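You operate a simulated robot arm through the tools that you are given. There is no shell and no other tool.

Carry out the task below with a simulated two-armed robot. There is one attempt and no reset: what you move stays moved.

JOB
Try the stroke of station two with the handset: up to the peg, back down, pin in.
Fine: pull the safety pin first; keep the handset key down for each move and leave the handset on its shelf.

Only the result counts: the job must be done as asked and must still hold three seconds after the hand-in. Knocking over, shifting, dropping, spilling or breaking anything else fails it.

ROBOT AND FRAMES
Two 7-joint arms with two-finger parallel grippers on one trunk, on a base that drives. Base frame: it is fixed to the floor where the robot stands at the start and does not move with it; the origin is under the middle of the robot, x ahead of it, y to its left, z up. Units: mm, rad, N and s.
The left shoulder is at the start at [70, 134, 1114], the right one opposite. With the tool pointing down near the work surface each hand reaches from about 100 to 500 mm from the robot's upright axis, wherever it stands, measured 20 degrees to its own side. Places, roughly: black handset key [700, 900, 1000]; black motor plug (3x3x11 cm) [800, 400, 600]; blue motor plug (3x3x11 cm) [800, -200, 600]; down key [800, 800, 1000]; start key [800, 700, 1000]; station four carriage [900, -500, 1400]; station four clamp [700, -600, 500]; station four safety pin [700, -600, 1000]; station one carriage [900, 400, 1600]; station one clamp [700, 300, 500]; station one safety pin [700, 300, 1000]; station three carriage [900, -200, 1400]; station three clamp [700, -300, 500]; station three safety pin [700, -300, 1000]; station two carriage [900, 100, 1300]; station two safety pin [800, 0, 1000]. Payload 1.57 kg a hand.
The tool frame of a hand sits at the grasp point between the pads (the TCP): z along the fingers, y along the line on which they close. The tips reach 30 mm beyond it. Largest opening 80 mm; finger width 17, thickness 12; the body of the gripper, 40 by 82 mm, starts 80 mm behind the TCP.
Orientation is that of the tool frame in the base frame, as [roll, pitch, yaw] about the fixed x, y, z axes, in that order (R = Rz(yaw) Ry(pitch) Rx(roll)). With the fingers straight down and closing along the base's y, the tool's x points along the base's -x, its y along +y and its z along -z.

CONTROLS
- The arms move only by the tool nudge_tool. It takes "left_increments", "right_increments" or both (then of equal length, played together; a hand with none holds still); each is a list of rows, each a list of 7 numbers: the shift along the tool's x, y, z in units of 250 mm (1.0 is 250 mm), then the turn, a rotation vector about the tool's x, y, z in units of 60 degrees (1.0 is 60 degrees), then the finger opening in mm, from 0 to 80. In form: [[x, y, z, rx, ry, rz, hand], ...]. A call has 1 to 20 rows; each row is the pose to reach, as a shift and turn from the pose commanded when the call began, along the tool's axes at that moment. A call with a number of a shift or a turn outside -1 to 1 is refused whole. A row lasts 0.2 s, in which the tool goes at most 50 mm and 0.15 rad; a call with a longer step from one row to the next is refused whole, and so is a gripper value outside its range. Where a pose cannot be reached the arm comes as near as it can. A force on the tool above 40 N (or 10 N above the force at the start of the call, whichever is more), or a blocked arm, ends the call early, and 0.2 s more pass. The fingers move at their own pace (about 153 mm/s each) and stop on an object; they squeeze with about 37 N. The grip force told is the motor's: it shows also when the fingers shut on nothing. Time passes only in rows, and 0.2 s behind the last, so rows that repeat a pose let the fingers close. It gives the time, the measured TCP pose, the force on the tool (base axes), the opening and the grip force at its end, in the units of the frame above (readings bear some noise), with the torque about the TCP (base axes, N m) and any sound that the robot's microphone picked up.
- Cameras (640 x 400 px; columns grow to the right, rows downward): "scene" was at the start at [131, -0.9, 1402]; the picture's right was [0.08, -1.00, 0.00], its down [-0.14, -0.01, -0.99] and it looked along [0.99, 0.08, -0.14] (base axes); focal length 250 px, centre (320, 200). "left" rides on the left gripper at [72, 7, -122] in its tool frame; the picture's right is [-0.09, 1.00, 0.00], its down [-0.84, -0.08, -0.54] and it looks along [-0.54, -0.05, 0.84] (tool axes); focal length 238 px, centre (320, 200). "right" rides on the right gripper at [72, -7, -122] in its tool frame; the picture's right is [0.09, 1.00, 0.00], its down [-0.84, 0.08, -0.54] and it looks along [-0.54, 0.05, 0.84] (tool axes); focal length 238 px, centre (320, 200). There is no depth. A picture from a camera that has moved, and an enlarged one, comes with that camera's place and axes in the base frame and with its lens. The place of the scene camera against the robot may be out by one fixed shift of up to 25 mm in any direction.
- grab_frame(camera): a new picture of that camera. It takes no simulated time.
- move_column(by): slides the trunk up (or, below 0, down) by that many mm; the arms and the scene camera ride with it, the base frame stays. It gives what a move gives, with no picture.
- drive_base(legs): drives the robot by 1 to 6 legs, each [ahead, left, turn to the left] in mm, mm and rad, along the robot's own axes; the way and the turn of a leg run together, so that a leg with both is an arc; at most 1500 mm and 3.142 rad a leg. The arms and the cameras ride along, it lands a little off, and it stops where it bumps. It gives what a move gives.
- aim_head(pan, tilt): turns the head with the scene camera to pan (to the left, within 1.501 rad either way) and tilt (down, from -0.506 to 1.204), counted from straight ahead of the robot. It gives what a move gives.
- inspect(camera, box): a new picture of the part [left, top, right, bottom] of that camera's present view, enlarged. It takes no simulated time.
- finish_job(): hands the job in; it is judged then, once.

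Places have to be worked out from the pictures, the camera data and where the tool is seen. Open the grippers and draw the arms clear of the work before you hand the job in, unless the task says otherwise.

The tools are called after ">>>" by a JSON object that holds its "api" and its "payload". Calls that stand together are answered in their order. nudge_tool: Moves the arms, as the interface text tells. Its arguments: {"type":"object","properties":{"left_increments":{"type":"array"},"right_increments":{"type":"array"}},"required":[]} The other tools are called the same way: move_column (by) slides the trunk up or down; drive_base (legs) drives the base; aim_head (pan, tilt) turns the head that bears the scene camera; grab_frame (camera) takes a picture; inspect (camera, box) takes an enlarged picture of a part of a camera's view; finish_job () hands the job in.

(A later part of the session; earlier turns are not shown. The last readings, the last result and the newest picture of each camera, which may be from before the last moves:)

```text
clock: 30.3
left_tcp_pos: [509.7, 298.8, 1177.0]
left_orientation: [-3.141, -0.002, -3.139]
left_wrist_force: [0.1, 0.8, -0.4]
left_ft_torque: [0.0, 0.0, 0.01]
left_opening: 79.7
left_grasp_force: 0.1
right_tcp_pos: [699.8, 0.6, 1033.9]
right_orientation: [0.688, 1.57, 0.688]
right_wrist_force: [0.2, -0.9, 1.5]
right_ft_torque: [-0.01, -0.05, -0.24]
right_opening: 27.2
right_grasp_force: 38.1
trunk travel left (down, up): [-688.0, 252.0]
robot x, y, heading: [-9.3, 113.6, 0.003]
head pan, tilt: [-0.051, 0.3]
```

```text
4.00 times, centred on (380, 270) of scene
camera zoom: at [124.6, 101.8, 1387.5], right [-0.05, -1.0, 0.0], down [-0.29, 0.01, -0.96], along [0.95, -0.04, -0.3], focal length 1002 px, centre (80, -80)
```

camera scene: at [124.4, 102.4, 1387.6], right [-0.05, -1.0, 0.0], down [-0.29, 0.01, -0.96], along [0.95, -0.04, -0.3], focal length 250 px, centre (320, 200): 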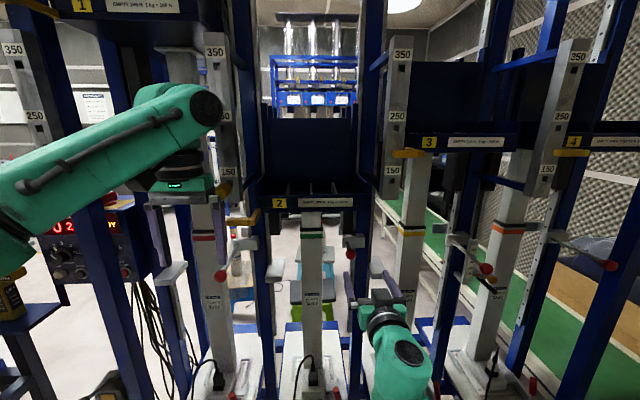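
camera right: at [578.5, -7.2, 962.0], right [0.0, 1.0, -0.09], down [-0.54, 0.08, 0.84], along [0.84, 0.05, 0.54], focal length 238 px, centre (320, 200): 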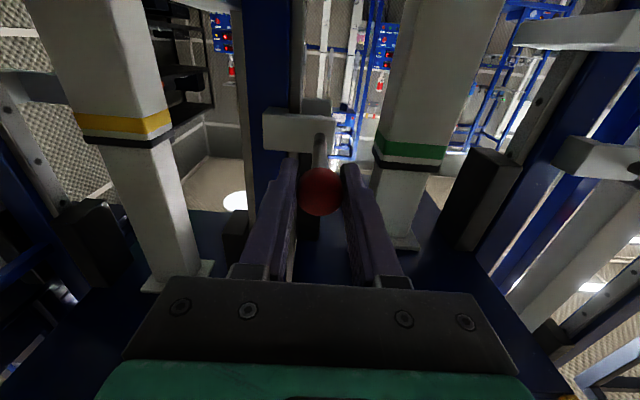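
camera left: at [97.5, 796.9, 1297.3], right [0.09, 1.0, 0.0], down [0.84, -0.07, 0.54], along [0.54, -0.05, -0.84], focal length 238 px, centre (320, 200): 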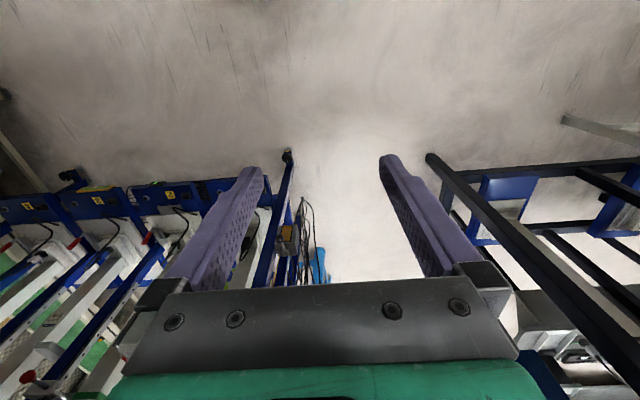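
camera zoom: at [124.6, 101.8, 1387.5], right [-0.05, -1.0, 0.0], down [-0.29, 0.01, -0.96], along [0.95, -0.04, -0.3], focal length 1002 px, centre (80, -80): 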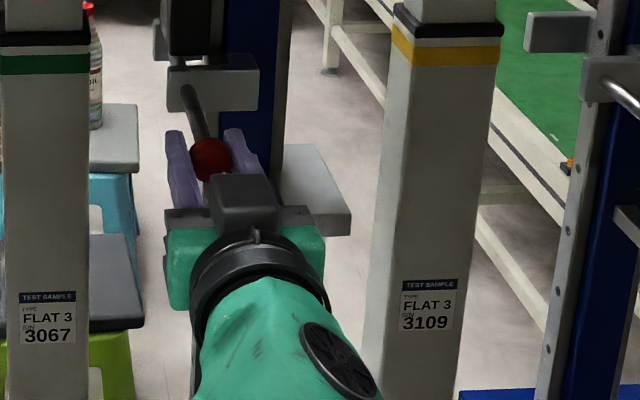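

The pin slides out freely (30 mm so far). Station one's pin stands about 78 mm further out than station two's did, so I take that as the "pulled" position and go on pulling.

>>> {"api": "nudge_tool", "payload": {"right_increments": [[0, 0, -0.04, 0, 0, 0, 0], [0, 0, -0.08, 0, 0, 0, 0], [0, 0, -0.12, 0, 0, 0, 0], [0, 0, -0.15, 0, 0, 0, 0], [0, 0, -0.16, 0, 0, 0, 0]]}}

>>> {"api": "grab_frame", "payload": {"camera": "right"}}

>>> {"api": "inspect", "payload": {"camera": "scene", "box": [320, 220, 440, 320]}}

```text
clock: 31.5
left_tcp_pos: [508.2, 297.7, 1176.8]
left_orientation: [3.141, 0.001, -3.14]
left_wrist_force: [-0.2, 1.3, -0.2]
left_ft_torque: [-0.01, 0.02, 0.04]
left_opening: 79.7
left_grasp_force: 0.1
right_tcp_pos: [659.2, -0.3, 1032.9]
right_orientation: [0.353, 1.568, 0.353]
right_wrist_force: [-0.8, -4.2, 7.2]
right_ft_torque: [-0.01, -0.46, -0.28]
right_opening: 27.3
right_grasp_force: 37.7
trunk travel left (down, up): [-688.0, 252.0]
robot x, y, heading: [-6.7, 116.1, 0.006]
head pan, tilt: [-0.051, 0.3]
```

```text
taken
camera right: at [537.8, -7.5, 961.7], right [0.0, 1.0, -0.09], down [-0.55, 0.07, 0.83], along [0.84, 0.05, 0.54], focal length 238 px, centre (320, 200)
```

right: 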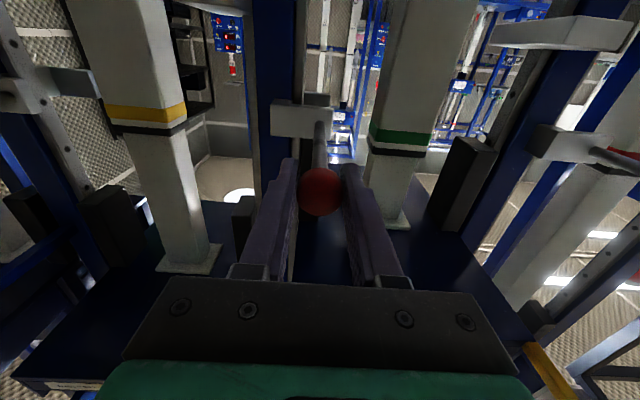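

```text
4.00 times, centred on (380, 270) of scene
camera zoom: at [123.9, 101.4, 1387.6], right [-0.05, -1.0, 0.0], down [-0.29, 0.01, -0.96], along [0.95, -0.04, -0.29], focal length 1002 px, centre (80, -80)
```

zoom: 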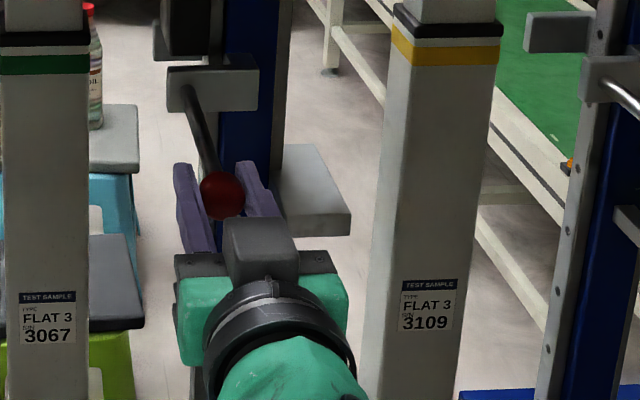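

71 mm out with only small side loads. I'll creep on in 3 mm rows to feel for the end stop.

>>> {"api": "nudge_tool", "payload": {"right_increments": [[-0.006, -0.006, -0.012, 0, 0, 0, 0], [-0.006, -0.006, -0.024, 0, 0, 0, 0], [-0.006, -0.006, -0.036, 0, 0, 0, 0]]}}

>>> {"api": "inspect", "payload": {"camera": "scene", "box": [180, 200, 420, 320]}}

```text
clock: 32.3
left_tcp_pos: [509.5, 299.1, 1175.8]
left_orientation: [3.141, 0.001, -3.14]
left_wrist_force: [0.2, -0.1, -0.7]
left_ft_torque: [0.01, 0.02, 0.0]
left_opening: 80.2
left_grasp_force: 0.0
right_tcp_pos: [651.2, -0.1, 1034.0]
right_orientation: [1.899, 1.568, 1.903]
right_wrist_force: [1.2, 1.5, -0.1]
right_ft_torque: [-0.03, -0.32, -0.28]
right_opening: 27.3
right_grasp_force: 37.8
trunk travel left (down, up): [-688.0, 252.0]
robot x, y, heading: [-8.2, 115.4, 0.003]
head pan, tilt: [-0.051, 0.3]
```

```text
2.67 times, centred on (300, 260) of scene
camera zoom: at [125.3, 102.9, 1387.4], right [-0.05, -1.0, 0.0], down [-0.3, 0.01, -0.96], along [0.95, -0.04, -0.3], focal length 668 px, centre (373, 40)
```

zoom: 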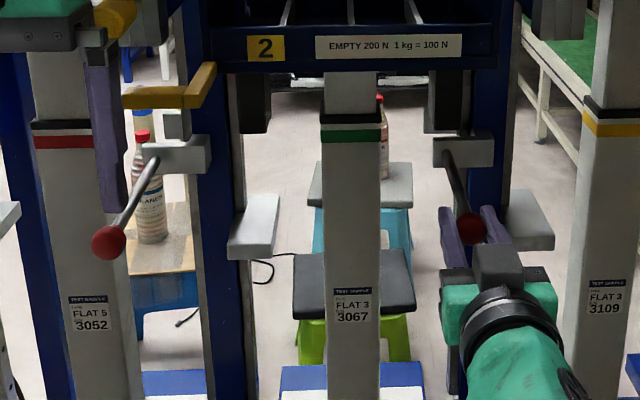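

Station one's pin is still roughly 22 mm further out than ours. I'll keep creeping out by up to 21 mm more.

>>> {"api": "nudge_tool", "payload": {"right_increments": [[0, 0, -0.012, 0, 0, 0, 0], [0, 0, -0.024, 0, 0, 0, 0], [0, 0, -0.036, 0, 0, 0, 0], [0, 0, -0.048, 0, 0, 0, 0], [0, 0, -0.06, 0, 0, 0, 0], [0, 0, -0.072, 0, 0, 0, 0], [0, 0, -0.084, 0, 0, 0, 0]]}}

>>> {"api": "inspect", "payload": {"camera": "scene", "box": [180, 200, 420, 320]}}

>>> {"api": "grab_frame", "payload": {"camera": "right"}}

```text
clock: 33.9
left_tcp_pos: [516.5, 300.0, 1172.9]
left_orientation: [-3.141, -0.005, -3.14]
left_wrist_force: [-0.1, -0.5, -0.3]
left_ft_torque: [0.01, -0.02, 0.0]
left_opening: 79.7
left_grasp_force: 0.1
right_tcp_pos: [635.4, 0.8, 1030.6]
right_orientation: [2.873, 1.565, 2.876]
right_wrist_force: [25.5, -0.3, 6.7]
right_ft_torque: [-0.04, 0.01, -0.1]
right_opening: 27.2
right_grasp_force: 37.6
trunk travel left (down, up): [-688.0, 252.0]
robot x, y, heading: [-7.4, 115.3, 0.003]
head pan, tilt: [-0.051, 0.3]
```

```text
2.67 times, centred on (300, 260) of scene
camera zoom: at [132.4, 102.8, 1386.6], right [-0.05, -1.0, 0.0], down [-0.3, 0.01, -0.95], along [0.95, -0.04, -0.3], focal length 668 px, centre (373, 40)
```

zoom: 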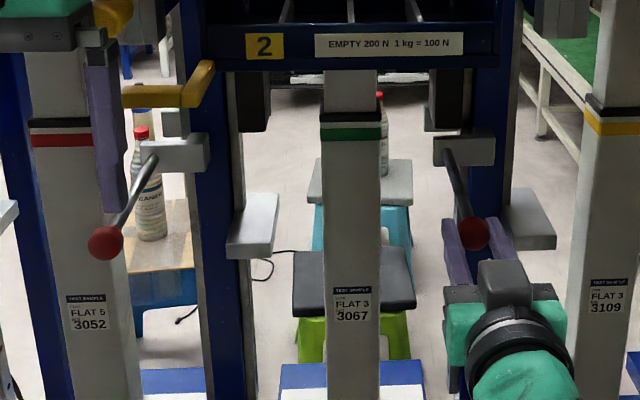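

```text
taken
camera right: at [513.6, -7.6, 959.8], right [0.0, 1.0, -0.09], down [-0.54, 0.07, 0.84], along [0.84, 0.05, 0.54], focal length 238 px, centre (320, 200)
```

right: 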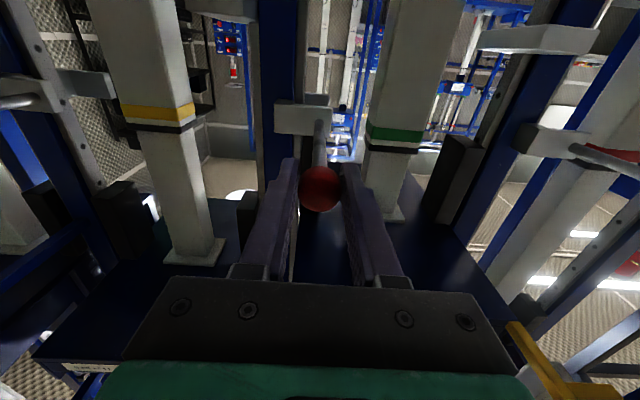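

The force rose to 25 N: the pin has reached its end stop, about 94 mm out. I'll relax a few mm, open, and back the hand off.

>>> {"api": "nudge_tool", "payload": {"right_increments": [[0, 0, 0.016, 0, 0, 0, 0], [0, 0, 0.024, 0, 0, 0, 0], [0, 0, 0.024, 0, 0, 0, 0], [0, 0, 0.024, 0, 0, 0, 40], [0, 0, 0.024, 0, 0, 0, 80], [0, 0, 0.024, 0, 0, 0, 80]]}}

>>> {"api": "inspect", "payload": {"camera": "scene", "box": [180, 200, 420, 320]}}

>>> {"api": "grab_frame", "payload": {"camera": "right"}}

```text
clock: 35.3
left_tcp_pos: [510.0, 299.8, 1176.0]
left_orientation: [3.14, 0.0, -3.141]
left_wrist_force: [0.5, 0.5, -0.2]
left_ft_torque: [0.02, 0.02, 0.0]
left_opening: 79.9
left_grasp_force: 0.1
right_tcp_pos: [635.7, -0.1, 1034.0]
right_orientation: [0.821, 1.568, 0.825]
right_wrist_force: [0.5, 0.8, 0.2]
right_ft_torque: [-0.02, 0.0, 0.0]
right_opening: 80.0
right_grasp_force: 0.1
trunk travel left (down, up): [-688.0, 252.0]
robot x, y, heading: [-4.1, 118.7, 0.007]
head pan, tilt: [-0.051, 0.3]
```

```text
2.67 times, centred on (300, 260) of scene
camera zoom: at [125.1, 102.5, 1387.5], right [-0.05, -1.0, 0.0], down [-0.3, 0.01, -0.96], along [0.95, -0.04, -0.3], focal length 668 px, centre (373, 40)
```

zoom: 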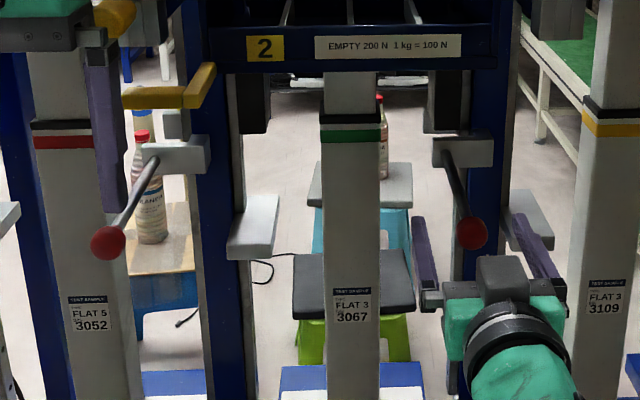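

```text
taken
camera right: at [513.9, -7.8, 962.6], right [0.0, 1.0, -0.09], down [-0.54, 0.07, 0.84], along [0.84, 0.05, 0.54], focal length 238 px, centre (320, 200)
```

right: 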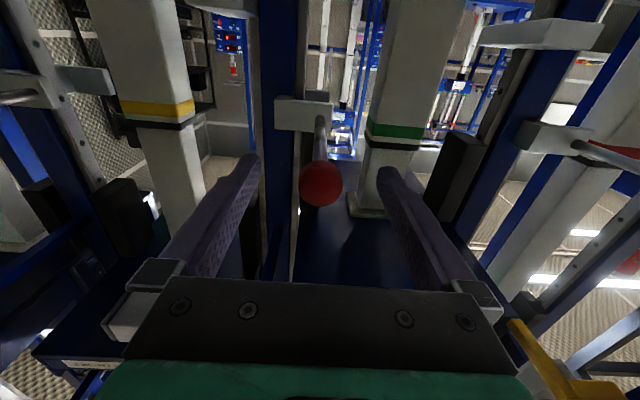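

The pin stays out, parked at its stop. I'll back the robot away from the rig, then fold the right hand back to a pointing-down pose.

>>> {"api": "drive_base", "payload": {"legs": [[-330, 0, 0]]}}

>>> {"api": "nudge_tool", "payload": {"right_increments": [[-0.06, 0, -0.06, 0, 0.125, 0, 80], [-0.12, 0, -0.12, 0, 0.25, 0, 80], [-0.18, 0, -0.18, 0, 0.375, 0, 80], [-0.24, 0, -0.24, 0, 0.5, 0, 80], [-0.3, 0, -0.3, 0, 0.625, 0, 80], [-0.36, 0, -0.36, 0, 0.75, 0, 80], [-0.42, 0, -0.42, 0, 0.875, 0, 80], [-0.48, 0, -0.48, 0, 1.0, 0, 80]]}}

>>> {"api": "grab_frame", "payload": {"camera": "scene"}}

```text
clock: 37.5
left_tcp_pos: [183.0, 297.9, 1177.1]
left_orientation: [3.14, -0.002, 3.141]
left_wrist_force: [-0.3, 0.3, 0.3]
left_ft_torque: [0.01, 0.03, 0.02]
left_opening: 80.0
left_grasp_force: 0.0
right_tcp_pos: [306.3, -2.4, 1032.5]
right_orientation: [1.301, 1.567, 1.299]
right_wrist_force: [0.1, -0.7, 0.3]
right_ft_torque: [-0.04, 0.0, -0.03]
right_opening: 79.9
right_grasp_force: 0.0
trunk travel left (down, up): [-688.0, 252.0]
robot x, y, heading: [-339.2, 115.5, -0.0]
head pan, tilt: [-0.051, 0.3]
```

```text
clock: 39.3
left_tcp_pos: [183.0, 296.3, 1176.2]
left_orientation: [-3.141, -0.001, 3.14]
left_wrist_force: [1.0, -0.3, 0.0]
left_ft_torque: [-0.02, -0.02, 0.03]
left_opening: 80.1
left_grasp_force: 0.0
right_tcp_pos: [257.5, -6.2, 1140.7]
right_orientation: [3.138, 0.524, 3.141]
right_wrist_force: [0.3, 0.0, -0.3]
right_ft_torque: [0.0, 0.03, 0.0]
right_opening: 80.0
right_grasp_force: 0.1
right hand out of reach, approached as far as the arm can: row 7, 8
trunk travel left (down, up): [-688.0, 252.0]
robot x, y, heading: [-334.3, 115.7, 0.003]
head pan, tilt: [-0.051, 0.3]
```

```text
taken
camera scene: at [-202.5, 101.1, 1387.3], right [-0.05, -1.0, 0.0], down [-0.3, 0.02, -0.95], along [0.95, -0.05, -0.3], focal length 250 px, centre (320, 200)
```

scene: 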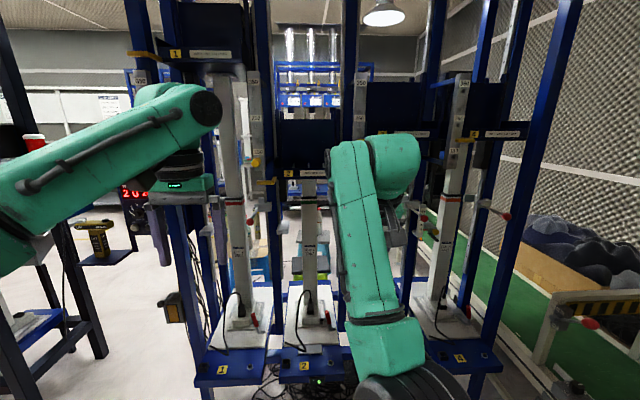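

60° of the turn are done. I'll finish the turn and pull the right hand in closer and higher.

>>> {"api": "nudge_tool", "payload": {"right_increments": [[0.064, 0, -0.129, 0, 0.1, 0, 80], [0.128, 0, -0.258, 0, 0.2, 0, 80], [0.192, 0, -0.388, 0, 0.3, 0, 80], [0.256, 0, -0.517, 0, 0.4, 0, 80], [0.32, 0, -0.646, 0, 0.5, 0, 80]]}}

>>> {"api": "grab_frame", "payload": {"camera": "scene"}}

```text
clock: 40.7
left_tcp_pos: [182.9, 297.1, 1175.7]
left_orientation: [-3.14, 0.001, 3.139]
left_wrist_force: [0.1, -0.8, -0.6]
left_ft_torque: [-0.04, 0.03, 0.01]
left_opening: 80.2
left_grasp_force: 0.1
right_tcp_pos: [125.8, -92.4, 1255.0]
right_orientation: [-3.112, 0.075, 2.982]
right_wrist_force: [0.6, 0.5, -0.2]
right_ft_torque: [-0.04, 0.07, -0.05]
right_opening: 79.9
right_grasp_force: 0.1
right hand out of reach, approached as far as the arm can: row 1, 2, 3, 4, 5
trunk travel left (down, up): [-688.0, 252.0]
robot x, y, heading: [-332.4, 111.4, -0.006]
head pan, tilt: [-0.051, 0.3]
stopped in row 5 (right hand): the arm was blocked; the commanded pose is now the measured one
```

```text
taken
camera scene: at [-202.6, 102.7, 1387.4], right [-0.05, -1.0, 0.0], down [-0.3, 0.01, -0.96], along [0.95, -0.05, -0.3], focal length 250 px, centre (320, 200)
```

scene: 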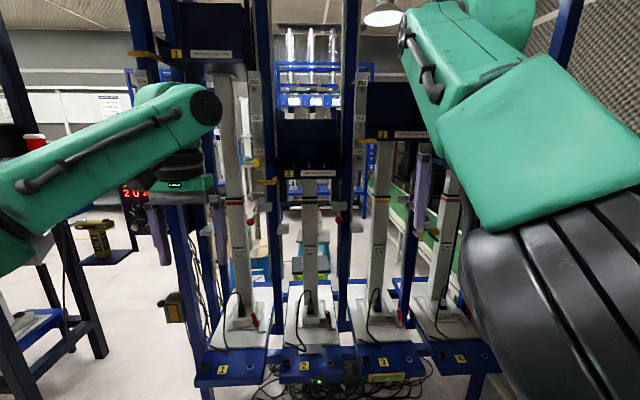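

The right arm folded with its elbow high. I'll try to bring it to a tidy pose like at the start so it won't block the head camera.

>>> {"api": "nudge_tool", "payload": {"right_increments": [[0.03, 0.06, -0.01, 0, 0, -0.03, 80], [0.06, 0.12, -0.02, 0, 0, -0.06, 80], [0.09, 0.18, -0.03, 0, 0, -0.09, 80], [0.12, 0.24, -0.04, 0, 0, -0.12, 80], [0.16, 0.27, -0.05, 0, 0.07, -0.15, 80]]}}

>>> {"api": "grab_frame", "payload": {"camera": "scene"}}

```text
clock: 41.9
left_tcp_pos: [183.4, 297.1, 1175.8]
left_orientation: [-3.141, -0.002, 3.139]
left_wrist_force: [0.2, 0.1, 0.3]
left_ft_torque: [-0.01, 0.05, -0.02]
left_opening: 80.2
left_grasp_force: 0.1
right_tcp_pos: [113.0, -66.9, 1247.0]
right_orientation: [-3.131, 0.009, 3.13]
right_wrist_force: [0.0, -0.1, 0.6]
right_ft_torque: [0.0, 0.04, 0.02]
right_opening: 80.0
right_grasp_force: 0.1
right hand out of reach, approached as far as the arm can: row 3, 4, 5
trunk travel left (down, up): [-688.0, 252.0]
robot x, y, heading: [-334.0, 115.0, -0.0]
head pan, tilt: [-0.051, 0.3]
```

```text
taken
camera scene: at [-201.0, 102.1, 1387.2], right [-0.05, -1.0, 0.0], down [-0.3, 0.01, -0.95], along [0.95, -0.05, -0.3], focal length 250 px, centre (320, 200)
```

scene: 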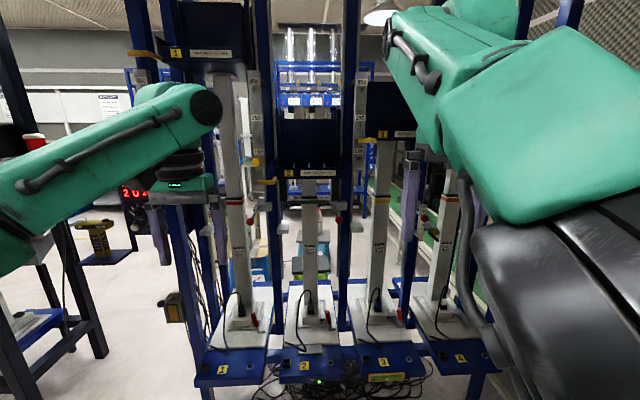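

The elbow is at a limit in this branch. Lowering and moving the hand outwards should drop the elbow out of the camera's view; the space in front of me is free here.

>>> {"api": "nudge_tool", "payload": {"right_increments": [[0, -0.05, 0.12, 0, 0, 0, 60], [0, -0.1, 0.24, 0, 0, 0, 40], [0, -0.15, 0.36, 0, 0, 0, 20], [0, -0.2, 0.48, 0, 0, 0, 0], [0, -0.25, 0.6, 0, 0, 0, 0], [0, -0.3, 0.72, 0, 0, 0, 0], [0, -0.35, 0.84, 0, 0, 0, 0], [0, -0.4, 0.96, 0, 0, 0, 0]]}}

>>> {"api": "grab_frame", "payload": {"camera": "scene"}}

```text
clock: 43.7
left_tcp_pos: [183.6, 297.3, 1177.1]
left_orientation: [-3.141, 0.0, 3.139]
left_wrist_force: [0.2, -0.1, 0.0]
left_ft_torque: [0.02, -0.02, -0.02]
left_opening: 80.0
left_grasp_force: 0.1
right_tcp_pos: [113.1, -187.6, 1008.4]
right_orientation: [3.14, 0.007, 3.118]
right_wrist_force: [0.2, -0.1, 0.5]
right_ft_torque: [0.04, -0.02, 0.01]
right_opening: 0.0
right_grasp_force: 21.0
right hand out of reach, approached as far as the arm can: row 1, 2, 3, 4, 5, 6, 7, 8
trunk travel left (down, up): [-688.0, 252.0]
robot x, y, heading: [-337.5, 113.3, 0.001]
head pan, tilt: [-0.051, 0.3]
```

```text
taken
camera scene: at [-202.4, 101.0, 1387.4], right [-0.05, -1.0, 0.0], down [-0.3, 0.02, -0.96], along [0.95, -0.05, -0.3], focal length 250 px, centre (320, 200)
```

scene: 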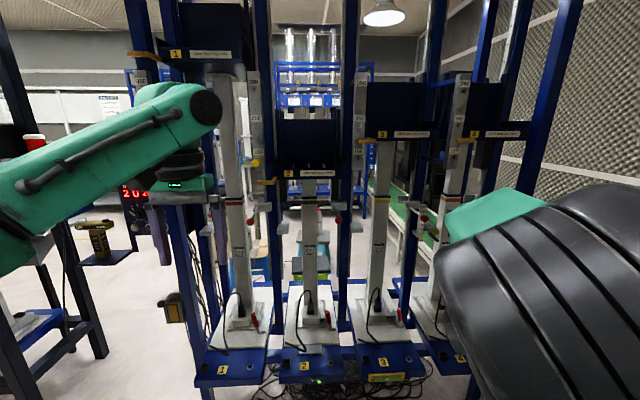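

The view is free now. I'll draw the right hand further in towards the body so it stays clear of the rig when I stand by the handset.

>>> {"api": "nudge_tool", "payload": {"right_increments": [[0.12, 0, 0, 0, 0, 0, 0], [0.24, 0, 0, 0, 0, 0, 0], [0.36, 0, 0, 0, 0, 0, 0], [0.48, 0, 0, 0, 0, 0, 0], [0.6, 0, 0, 0, 0, 0, 0], [0.72, 0, 0, 0, 0, 0, 0]]}}

>>> {"api": "aim_head", "payload": {"pan": -0.9, "tilt": 0.6}}

>>> {"api": "grab_frame", "payload": {"camera": "scene"}}

```text
clock: 45.1
left_tcp_pos: [181.2, 295.6, 1177.0]
left_orientation: [-3.141, 0.001, 3.139]
left_wrist_force: [-0.3, 0.1, 0.5]
left_ft_torque: [0.0, 0.0, 0.0]
left_opening: 79.9
left_grasp_force: 0.1
right_tcp_pos: [-64.0, -220.0, 994.8]
right_orientation: [3.081, -0.017, 3.125]
right_wrist_force: [-0.3, -0.6, 0.0]
right_ft_torque: [0.0, -0.02, 0.04]
right_opening: 0.0
right_grasp_force: 21.0
right hand out of reach, approached as far as the arm can: row 1, 2, 3, 4, 5, 6
trunk travel left (down, up): [-688.0, 252.0]
robot x, y, heading: [-331.8, 113.9, -0.003]
head pan, tilt: [-0.051, 0.3]
```

```text
clock: 46.2
left_tcp_pos: [181.5, 297.5, 1176.1]
left_orientation: [3.141, -0.001, 3.139]
left_wrist_force: [-0.5, 0.4, 0.0]
left_ft_torque: [-0.03, 0.0, 0.0]
left_opening: 80.1
left_grasp_force: 0.2
right_tcp_pos: [-58.0, -225.5, 1010.4]
right_orientation: [-3.113, -0.001, 3.138]
right_wrist_force: [1.0, 0.0, 0.8]
right_ft_torque: [0.02, -0.01, 0.01]
right_opening: 0.0
right_grasp_force: 21.0
trunk travel left (down, up): [-688.0, 252.0]
robot x, y, heading: [-338.1, 111.4, -0.003]
head pan, tilt: [-0.901, 0.6]
```

```text
taken
camera scene: at [-241.6, 37.4, 1360.1], right [-0.78, -0.62, 0.0], down [-0.35, 0.44, -0.83], along [0.51, -0.65, -0.56], focal length 250 px, centre (320, 200)
```

scene: 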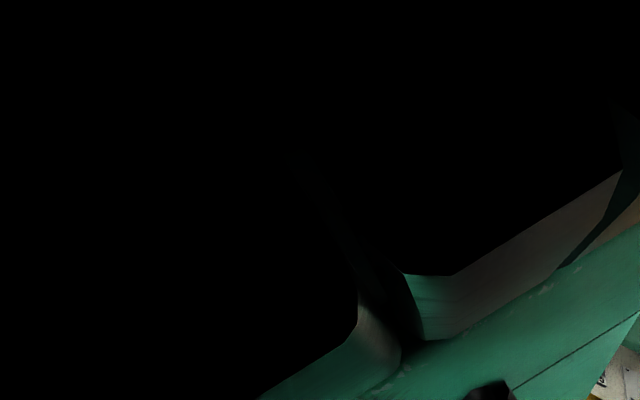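

The elbow is now right in front of the head. I'll extend the hand forward and low again to see how the elbow behaves.

>>> {"api": "nudge_tool", "payload": {"right_increments": [[0, -0.06, 0.12, 0, 0, 0, 0], [0, -0.12, 0.24, 0, 0, 0, 0], [0, -0.18, 0.36, 0, 0, 0, 0], [0, -0.24, 0.48, 0, 0, 0, 0], [0, -0.3, 0.6, 0, 0, 0, 0], [0, -0.36, 0.72, 0, 0, 0, 0]]}}

>>> {"api": "grab_frame", "payload": {"camera": "scene"}}

>>> {"api": "grab_frame", "payload": {"camera": "right"}}

```text
clock: 47.6
left_tcp_pos: [181.7, 296.1, 1176.4]
left_orientation: [3.14, -0.001, 3.14]
left_wrist_force: [0.3, -0.4, 0.3]
left_ft_torque: [0.0, 0.01, -0.01]
left_opening: 80.0
left_grasp_force: 0.0
right_tcp_pos: [-57.7, -321.9, 833.6]
right_orientation: [-3.11, -0.002, 3.138]
right_wrist_force: [0.3, -0.6, 0.5]
right_ft_torque: [0.03, 0.02, 0.02]
right_opening: 0.0
right_grasp_force: 21.5
trunk travel left (down, up): [-688.0, 252.0]
robot x, y, heading: [-331.2, 113.7, 0.003]
head pan, tilt: [-0.901, 0.6]
```

```text
taken
camera scene: at [-240.5, 35.6, 1359.9], right [-0.78, -0.62, 0.0], down [-0.35, 0.44, -0.82], along [0.51, -0.65, -0.57], focal length 250 px, centre (320, 200)
```

scene: 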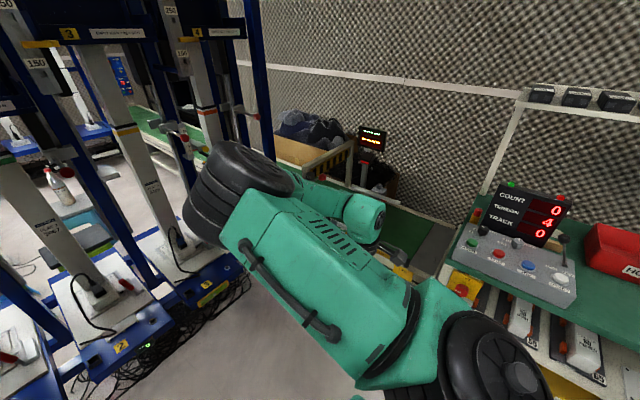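

```text
taken
camera right: at [-129.3, -325.3, 955.5], right [-0.09, 1.0, -0.03], down [0.84, 0.09, 0.54], along [0.54, 0.02, -0.84], focal length 238 px, centre (320, 200)
```

right: 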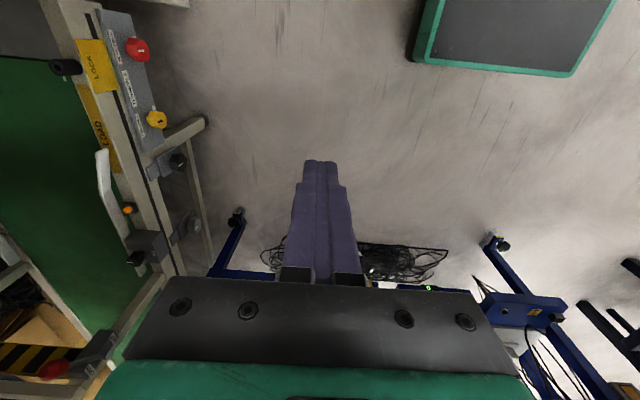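

The right arm is now low and close. I'll drive left to y≈745, then ahead part of the way towards the handset, and look.

>>> {"api": "drive_base", "payload": {"legs": [[0, 630, 0], [380, 0, 0]]}}

>>> {"api": "aim_head", "payload": {"pan": 0.25, "tilt": 0.5}}

>>> {"api": "grab_frame", "payload": {"camera": "scene"}}

>>> {"api": "grab_frame", "payload": {"camera": "left"}}

```text
clock: 53.2
left_tcp_pos: [561.7, 938.6, 1176.9]
left_orientation: [-3.141, 0.001, -3.136]
left_wrist_force: [0.5, -0.1, -0.4]
left_ft_torque: [0.0, 0.0, 0.02]
left_opening: 80.1
left_grasp_force: 0.0
right_tcp_pos: [326.9, 319.2, 833.3]
right_orientation: [-3.111, -0.001, -3.137]
right_wrist_force: [-0.3, -0.7, 0.5]
right_ft_torque: [-0.01, 0.01, -0.03]
right_opening: 0.1
right_grasp_force: 21.6
trunk travel left (down, up): [-688.0, 252.0]
robot x, y, heading: [46.6, 751.5, 0.01]
head pan, tilt: [-0.901, 0.6]
```

```text
clock: 54.6
left_tcp_pos: [563.6, 938.8, 1177.1]
left_orientation: [-3.14, -0.001, -3.137]
left_wrist_force: [0.3, 0.3, -0.5]
left_ft_torque: [0.02, 0.01, 0.01]
left_opening: 80.1
left_grasp_force: 0.0
right_tcp_pos: [328.3, 319.2, 834.3]
right_orientation: [-3.109, -0.002, -3.136]
right_wrist_force: [-0.6, 0.0, -0.6]
right_ft_torque: [0.0, 0.03, 0.02]
right_opening: 0.0
right_grasp_force: 20.9
trunk travel left (down, up): [-688.0, 252.0]
robot x, y, heading: [47.9, 754.4, 0.01]
head pan, tilt: [0.25, 0.499]
```

```text
taken
camera scene: at [174.4, 767.7, 1369.0], right [0.25, -0.97, 0.0], down [-0.46, -0.12, -0.88], along [0.85, 0.22, -0.48], focal length 250 px, centre (320, 200)
```

scene: 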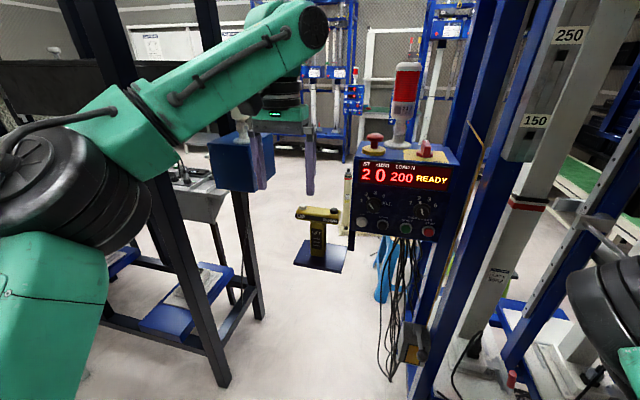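

```text
taken
camera left: at [492.1, 945.3, 1298.2], right [0.09, 1.0, 0.0], down [0.84, -0.07, 0.54], along [0.54, -0.05, -0.84], focal length 238 px, centre (320, 200)
```

left: 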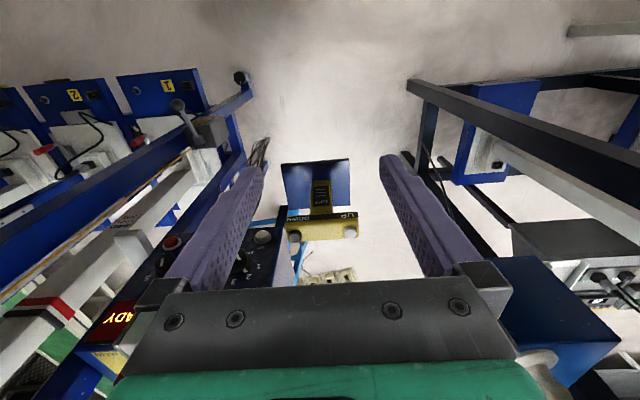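

The handset is visible between the left fingers: two keys on the crossbar. I'll zoom in.

>>> {"api": "inspect", "payload": {"camera": "left", "box": [260, 140, 380, 280]}}

>>> {"api": "inspect", "payload": {"camera": "scene", "box": [280, 180, 360, 280]}}

```text
2.86 times, centred on (320, 210) of left
camera zoom: at [492.1, 945.3, 1298.2], right [0.09, 1.0, 0.0], down [0.84, -0.07, 0.54], along [0.54, -0.05, -0.84], focal length 681 px, centre (320, 171)
```

zoom: 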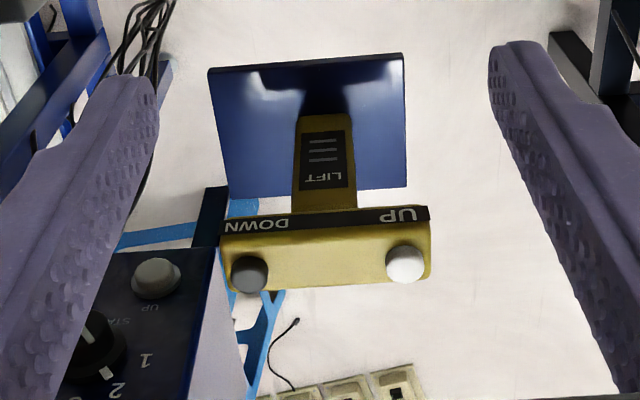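

```text
4.00 times, centred on (320, 230) of scene
camera zoom: at [174.4, 767.7, 1369.0], right [0.25, -0.97, 0.0], down [-0.46, -0.12, -0.88], along [0.85, 0.22, -0.48], focal length 1002 px, centre (320, 80)
```

zoom: 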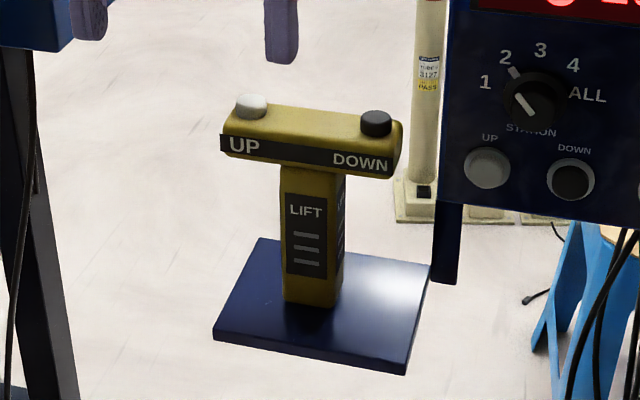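

The handset is a free-standing T with the white UP key on top left and the black DOWN key on top right, so pressing a key straight down could tip it. Instead I'll use a level hand, one finger on the key and the other under the crossbar, so the squeeze is balanced. First I'll back off for room to turn the left hand.

>>> {"api": "drive_base", "payload": {"legs": [[-170, 0, -0.01]]}}

>>> {"api": "nudge_tool", "payload": {"left_increments": [[-0.07, 0, 0.04, 0, -0.125, 0, 60], [-0.14, 0, 0.08, 0, -0.25, 0, 60], [-0.21, 0, 0.12, 0, -0.375, 0, 60], [-0.28, 0, 0.16, 0, -0.5, 0, 60], [-0.35, 0, 0.2, 0, -0.625, 0, 60], [-0.42, 0, 0.24, 0, -0.75, 0, 60], [-0.49, 0, 0.28, 0, -0.875, 0, 60], [-0.56, 0, 0.32, 0, -1.0, 0, 60]]}}

>>> {"api": "nudge_tool", "payload": {"left_increments": [[0, 0, 0, 0, -0.125, 0, 60], [0, 0, 0, 0, -0.25, 0, 60], [0, 0, 0, 0, -0.375, 0, 60], [0, 0, 0, 0, -0.5, 0, 60]]}}

>>> {"api": "grab_frame", "payload": {"camera": "left"}}

>>> {"api": "grab_frame", "payload": {"camera": "scene"}}

```text
clock: 56.0
left_tcp_pos: [397.0, 933.8, 1176.6]
left_orientation: [3.141, -0.003, 3.139]
left_wrist_force: [0.2, -0.6, 0.4]
left_ft_torque: [0.02, 0.0, -0.02]
left_opening: 79.6
left_grasp_force: 0.1
right_tcp_pos: [154.3, 316.7, 833.2]
right_orientation: [-3.111, -0.003, 3.136]
right_wrist_force: [1.0, 0.1, 0.7]
right_ft_torque: [-0.03, 0.02, 0.01]
right_opening: 0.2
right_grasp_force: 20.9
trunk travel left (down, up): [-688.0, 252.0]
robot x, y, heading: [-126.2, 753.8, -0.004]
head pan, tilt: [0.25, 0.499]
```

```text
clock: 57.8
left_tcp_pos: [533.6, 932.1, 1096.8]
left_orientation: [-3.138, 1.047, 3.137]
left_wrist_force: [0.0, 0.4, 0.8]
left_ft_torque: [-0.01, -0.01, 0.01]
left_opening: 60.0
left_grasp_force: 0.1
right_tcp_pos: [153.4, 316.3, 834.0]
right_orientation: [-3.108, -0.002, 3.137]
right_wrist_force: [0.1, -0.5, 0.4]
right_ft_torque: [-0.01, 0.0, -0.03]
right_opening: 0.0
right_grasp_force: 20.8
trunk travel left (down, up): [-688.0, 252.0]
robot x, y, heading: [-122.6, 752.0, -0.004]
head pan, tilt: [0.25, 0.499]
```

```text
clock: 58.8
left_tcp_pos: [534.1, 933.1, 1096.7]
left_orientation: [-0.735, 1.57, -0.742]
left_wrist_force: [-0.6, 0.7, 0.2]
left_ft_torque: [0.01, 0.01, 0.07]
left_opening: 59.8
left_grasp_force: 0.1
right_tcp_pos: [154.0, 315.8, 833.2]
right_orientation: [-3.109, -0.001, 3.136]
right_wrist_force: [0.4, -1.1, 0.2]
right_ft_torque: [-0.01, -0.04, 0.0]
right_opening: 0.0
right_grasp_force: 21.6
trunk travel left (down, up): [-688.0, 252.0]
robot x, y, heading: [-119.4, 752.2, -0.006]
head pan, tilt: [0.25, 0.499]
```

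```text
taken
camera left: at [413.7, 940.4, 1023.4], right [0.0, 1.0, 0.09], down [-0.54, -0.07, 0.84], along [0.84, -0.05, 0.54], focal length 238 px, centre (320, 200)
```

left: 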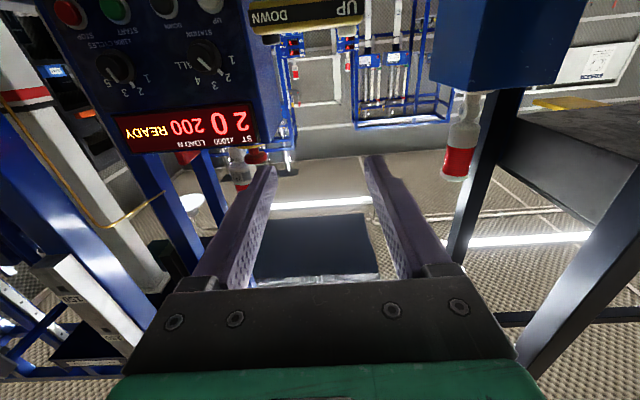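

```text
taken
camera scene: at [4.5, 766.1, 1369.0], right [0.25, -0.97, 0.0], down [-0.46, -0.12, -0.88], along [0.85, 0.22, -0.48], focal length 250 px, centre (320, 200)
```

scene: 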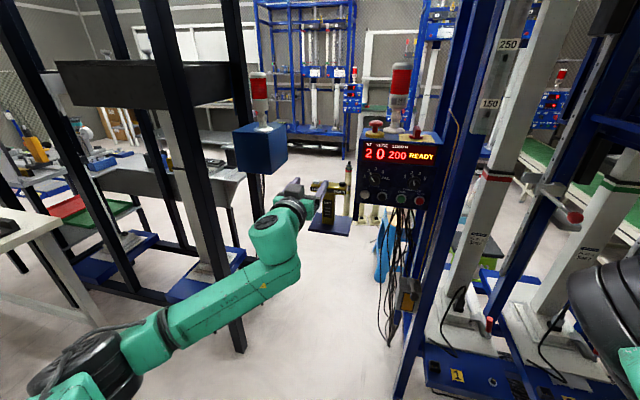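

The left hand is level at z≈1097. Now I'll roll it 90° about its own axis so that the fingers close vertically (camera to the outer side).

>>> {"api": "nudge_tool", "payload": {"left_increments": [[0, 0, 0, 0, 0, 0.125, 60], [0, 0, 0, 0, 0, 0.25, 60], [0, 0, 0, 0, 0, 0.375, 60], [0, 0, 0, 0, 0, 0.5, 60], [0, 0, 0, 0, 0, 0.625, 60], [0, 0, 0, 0, 0, 0.75, 60], [0, 0, 0, 0, 0, 0.875, 60], [0, 0, 0, 0, 0, 1.0, 60]]}}

>>> {"api": "nudge_tool", "payload": {"left_increments": [[0, 0, 0, 0, 0, 0.125, 60], [0, 0, 0, 0, 0, 0.25, 60], [0, 0, 0, 0, 0, 0.375, 60], [0, 0, 0, 0, 0, 0.5, 60]]}}

>>> {"api": "grab_frame", "payload": {"camera": "left"}}

>>> {"api": "grab_frame", "payload": {"camera": "scene"}}

```text
clock: 60.6
left_tcp_pos: [534.4, 931.7, 1096.7]
left_orientation: [1.57, 0.523, 1.568]
left_wrist_force: [0.1, 0.0, 0.0]
left_ft_torque: [0.03, -0.02, -0.01]
left_opening: 60.0
left_grasp_force: 0.1
right_tcp_pos: [151.8, 316.5, 834.4]
right_orientation: [-3.111, -0.002, 3.135]
right_wrist_force: [-0.1, 0.1, 0.7]
right_ft_torque: [0.03, 0.02, -0.01]
right_opening: 0.3
right_grasp_force: 21.5
trunk travel left (down, up): [-688.0, 252.0]
robot x, y, heading: [-121.8, 751.5, -0.004]
head pan, tilt: [0.25, 0.499]
```

```text
clock: 61.6
left_tcp_pos: [534.7, 932.3, 1096.7]
left_orientation: [1.569, 0.0, 1.568]
left_wrist_force: [0.7, -0.2, -0.5]
left_ft_torque: [-0.01, 0.0, 0.03]
left_opening: 60.0
left_grasp_force: 0.2
right_tcp_pos: [152.7, 316.3, 833.6]
right_orientation: [-3.109, -0.002, 3.136]
right_wrist_force: [1.3, 0.5, -0.3]
right_ft_torque: [-0.02, 0.01, 0.01]
right_opening: 0.0
right_grasp_force: 21.2
trunk travel left (down, up): [-688.0, 252.0]
robot x, y, heading: [-122.7, 753.5, -0.004]
head pan, tilt: [0.25, 0.499]
```

```text
taken
camera left: at [414.0, 1005.3, 1102.9], right [0.0, -0.09, 1.0], down [-0.55, -0.83, -0.08], along [0.84, -0.54, -0.05], focal length 238 px, centre (320, 200)
```

left: 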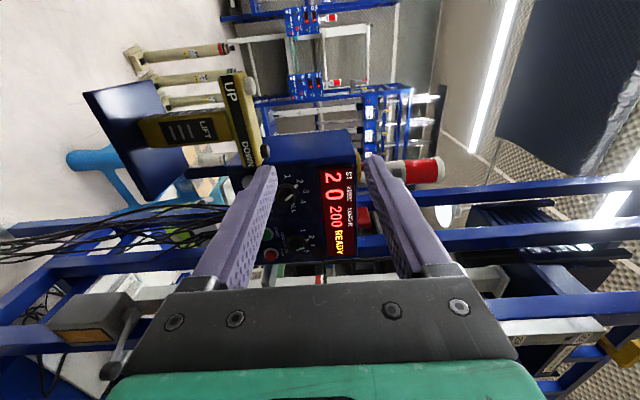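

```text
taken
camera scene: at [4.1, 765.9, 1369.1], right [0.25, -0.97, 0.0], down [-0.46, -0.12, -0.88], along [0.85, 0.22, -0.48], focal length 250 px, centre (320, 200)
```

scene: 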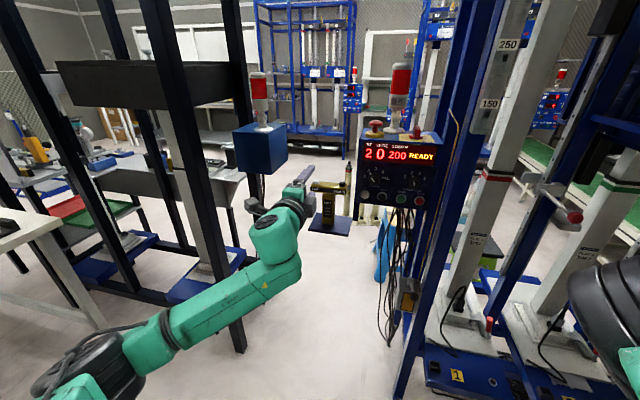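

Roll done: the fingers now close vertically. I'll zoom in on the handset in the left camera (picture right is up).

>>> {"api": "inspect", "payload": {"camera": "left", "box": [60, 50, 300, 210]}}

>>> {"api": "inspect", "payload": {"camera": "scene", "box": [230, 150, 370, 250]}}

```text
2.50 times, centred on (180, 130) of left
camera zoom: at [414.0, 1005.3, 1102.9], right [0.0, -0.09, 1.0], down [-0.55, -0.83, -0.08], along [0.84, -0.54, -0.05], focal length 596 px, centre (670, 375)
```

zoom: 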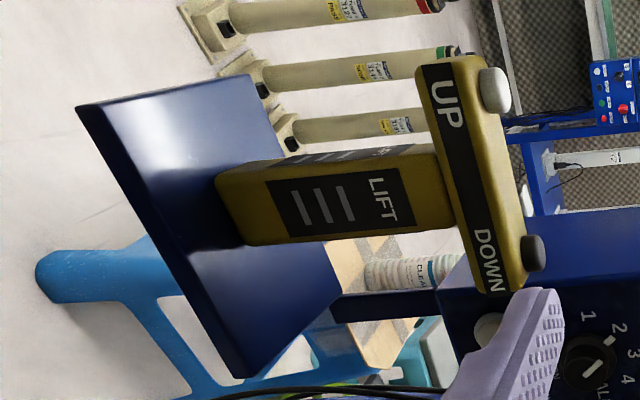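

```text
4.00 times, centred on (300, 200) of scene
camera zoom: at [4.1, 765.9, 1369.1], right [0.25, -0.97, 0.0], down [-0.46, -0.12, -0.88], along [0.85, 0.22, -0.48], focal length 1002 px, centre (400, 200)
```

zoom: 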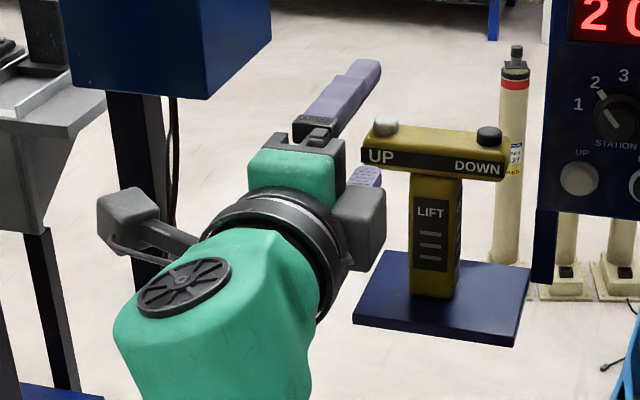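

From two left-camera views the keys are at about (733, 887, 1019) DOWN and (733, 970, 1019) UP, crossbar underside at z≈986. I'll set the hand's height and y for the UP key here, then drive ahead to just short of the handset.

>>> {"api": "nudge_tool", "payload": {"left_increments": [[0.05, -0.1, 0, 0, 0, 0, 60], [0.1, -0.2, 0, 0, 0, 0, 60], [0.15, -0.3, 0, 0, 0, 0, 60], [0.15, -0.385, 0, 0, 0, 0, 60]]}}

>>> {"api": "drive_base", "payload": {"legs": [[115, 0, 0.004]]}}

>>> {"api": "grab_frame", "payload": {"camera": "left"}}

>>> {"api": "inspect", "payload": {"camera": "left", "box": [160, 80, 400, 240]}}

>>> {"api": "grab_frame", "payload": {"camera": "scene"}}

```text
clock: 62.6
left_tcp_pos: [533.8, 969.1, 1000.0]
left_orientation: [1.569, 0.001, 1.564]
left_wrist_force: [0.9, 0.4, 0.2]
left_ft_torque: [-0.01, -0.04, -0.02]
left_opening: 60.1
left_grasp_force: 0.0
right_tcp_pos: [153.0, 315.3, 833.3]
right_orientation: [-3.111, -0.002, 3.136]
right_wrist_force: [0.2, 0.2, 0.2]
right_ft_torque: [0.01, 0.04, -0.01]
right_opening: 0.1
right_grasp_force: 21.8
trunk travel left (down, up): [-688.0, 252.0]
robot x, y, heading: [-119.2, 751.6, -0.004]
head pan, tilt: [0.25, 0.499]
```

```text
clock: 63.9
left_tcp_pos: [647.4, 972.3, 1000.6]
left_orientation: [1.568, 0.0, 1.57]
left_wrist_force: [0.5, -0.3, -0.4]
left_ft_torque: [0.0, 0.0, -0.01]
left_opening: 60.4
left_grasp_force: 0.0
right_tcp_pos: [268.5, 316.4, 834.0]
right_orientation: [-3.111, 0.0, 3.139]
right_wrist_force: [-0.1, -0.3, 0.2]
right_ft_torque: [0.03, -0.02, -0.02]
right_opening: 0.0
right_grasp_force: 21.1
trunk travel left (down, up): [-688.0, 252.0]
robot x, y, heading: [-11.8, 753.1, 0.004]
head pan, tilt: [0.25, 0.499]
```

```text
taken
camera left: at [526.6, 1043.7, 1006.6], right [0.0, -0.09, 1.0], down [-0.54, -0.84, -0.08], along [0.84, -0.54, -0.05], focal length 238 px, centre (320, 200)
```

left: 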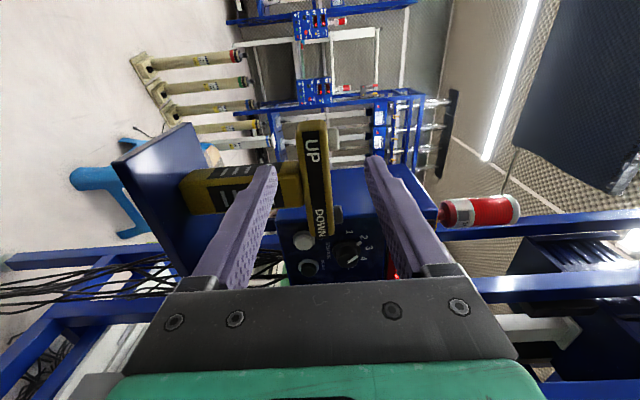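

```text
2.50 times, centred on (280, 160) of left
camera zoom: at [526.6, 1043.7, 1006.6], right [0.0, -0.09, 1.0], down [-0.54, -0.84, -0.08], along [0.84, -0.54, -0.05], focal length 596 px, centre (420, 300)
```

zoom: 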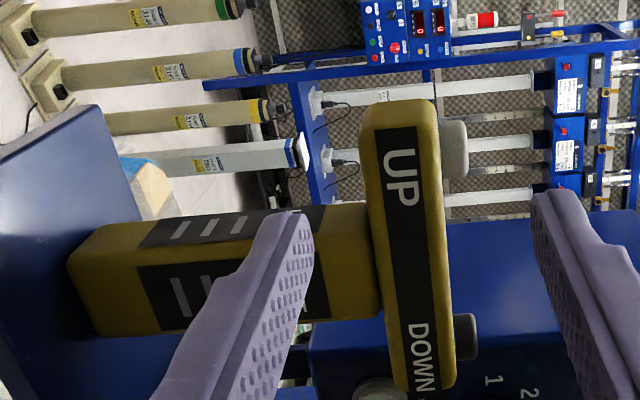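

```text
taken
camera scene: at [118.0, 766.4, 1369.2], right [0.25, -0.97, 0.0], down [-0.46, -0.12, -0.88], along [0.85, 0.22, -0.48], focal length 250 px, centre (320, 200)
```

scene: 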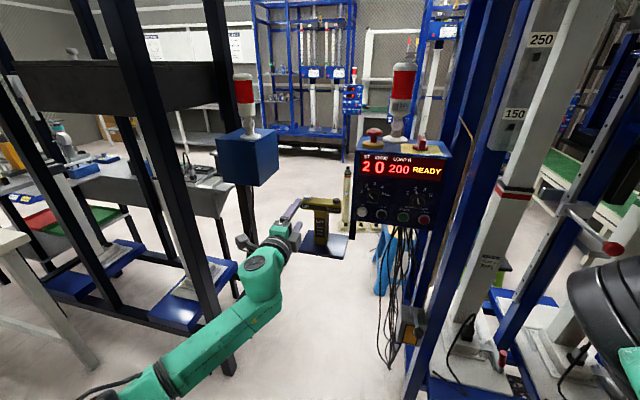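

Refined: key top z≈1017, crossbar underside z≈982, UP key at (736, 972). I'll lower 3 mm and slide the open fingers around the UP end of the crossbar, still not closing.

>>> {"api": "nudge_tool", "payload": {"left_increments": [[0, -0.01, 0.05, 0, 0, 0, 60], [0, -0.01, 0.12, 0, 0, 0, 60], [0, -0.01, 0.19, 0, 0, 0, 60], [0, -0.01, 0.26, 0, 0, 0, 60], [0, -0.01, 0.33, 0, 0, 0, 60]]}}

>>> {"api": "grab_frame", "payload": {"camera": "left"}}

>>> {"api": "inspect", "payload": {"camera": "scene", "box": [250, 170, 370, 270]}}

```text
clock: 65.1
left_tcp_pos: [731.4, 970.5, 996.7]
left_orientation: [1.573, 0.0, 1.57]
left_wrist_force: [0.5, 0.8, 0.7]
left_ft_torque: [0.01, -0.02, 0.01]
left_opening: 59.9
left_grasp_force: 0.1
right_tcp_pos: [269.1, 317.0, 832.3]
right_orientation: [-3.109, -0.001, 3.139]
right_wrist_force: [-0.6, -0.6, 0.7]
right_ft_torque: [0.04, 0.0, 0.01]
right_opening: 0.0
right_grasp_force: 21.6
trunk travel left (down, up): [-688.0, 252.0]
robot x, y, heading: [-13.2, 754.8, 0.006]
head pan, tilt: [0.25, 0.499]
```

```text
taken
camera left: at [610.8, 1043.6, 1003.2], right [0.0, -0.09, 1.0], down [-0.54, -0.84, -0.08], along [0.84, -0.54, -0.05], focal length 238 px, centre (320, 200)
```

left: 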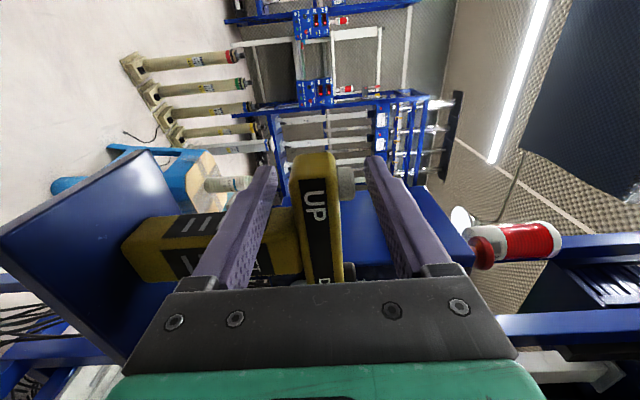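

```text
4.00 times, centred on (310, 220) of scene
camera zoom: at [119.5, 765.8, 1369.0], right [0.25, -0.97, 0.0], down [-0.46, -0.12, -0.88], along [0.85, 0.22, -0.48], focal length 1002 px, centre (360, 120)
```

zoom: 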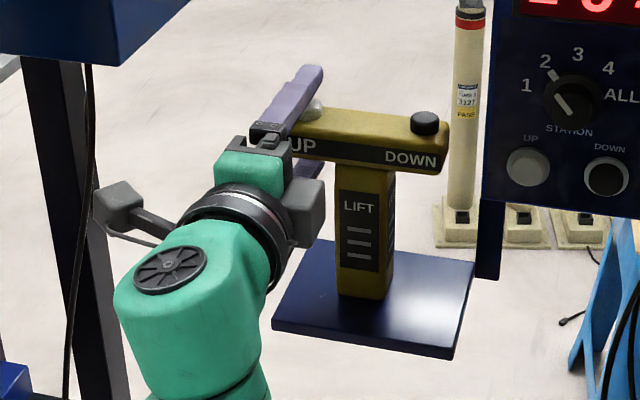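

The fingers straddle the UP end, the key centred under the upper finger. Before pressing, I'll turn the head to watch station two's carriage, flag and peg.

>>> {"api": "aim_head", "payload": {"pan": -0.85, "tilt": 0.2}}

>>> {"api": "grab_frame", "payload": {"camera": "scene"}}

>>> {"api": "inspect", "payload": {"camera": "scene", "box": [200, 100, 440, 300]}}

```text
clock: 66.4
left_tcp_pos: [730.6, 971.5, 998.3]
left_orientation: [1.57, -0.001, 1.568]
left_wrist_force: [0.3, -0.5, 0.2]
left_ft_torque: [-0.03, 0.02, 0.04]
left_opening: 59.9
left_grasp_force: 0.0
right_tcp_pos: [268.9, 317.4, 833.6]
right_orientation: [-3.108, -0.002, 3.138]
right_wrist_force: [0.0, 0.2, -0.5]
right_ft_torque: [-0.02, 0.01, 0.02]
right_opening: 0.1
right_grasp_force: 20.9
trunk travel left (down, up): [-688.0, 252.0]
robot x, y, heading: [-6.1, 752.5, 0.0]
head pan, tilt: [-0.85, 0.201]
```

```text
taken
camera scene: at [92.3, 673.9, 1396.7], right [-0.75, -0.66, 0.0], down [-0.13, 0.15, -0.98], along [0.65, -0.73, -0.2], focal length 250 px, centre (320, 200)
```

scene: 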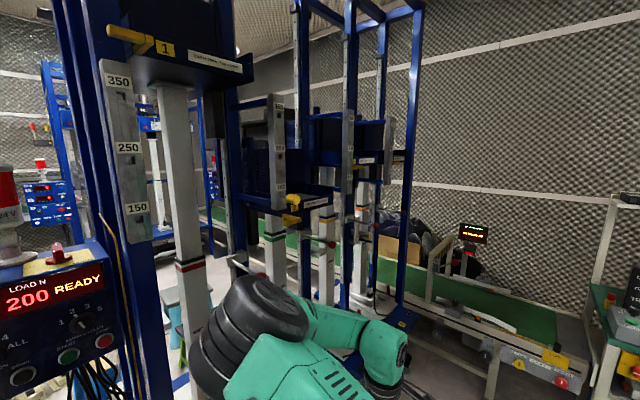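

```text
2.00 times, centred on (320, 200) of scene
camera zoom: at [92.3, 673.9, 1396.7], right [-0.75, -0.66, 0.0], down [-0.13, 0.15, -0.98], along [0.65, -0.73, -0.2], focal length 501 px, centre (320, 200)
```

zoom: 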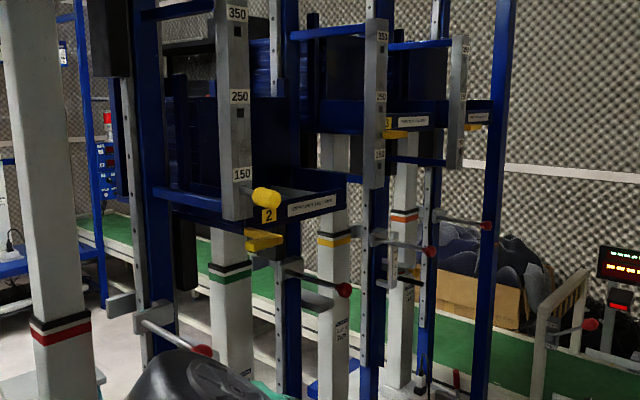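

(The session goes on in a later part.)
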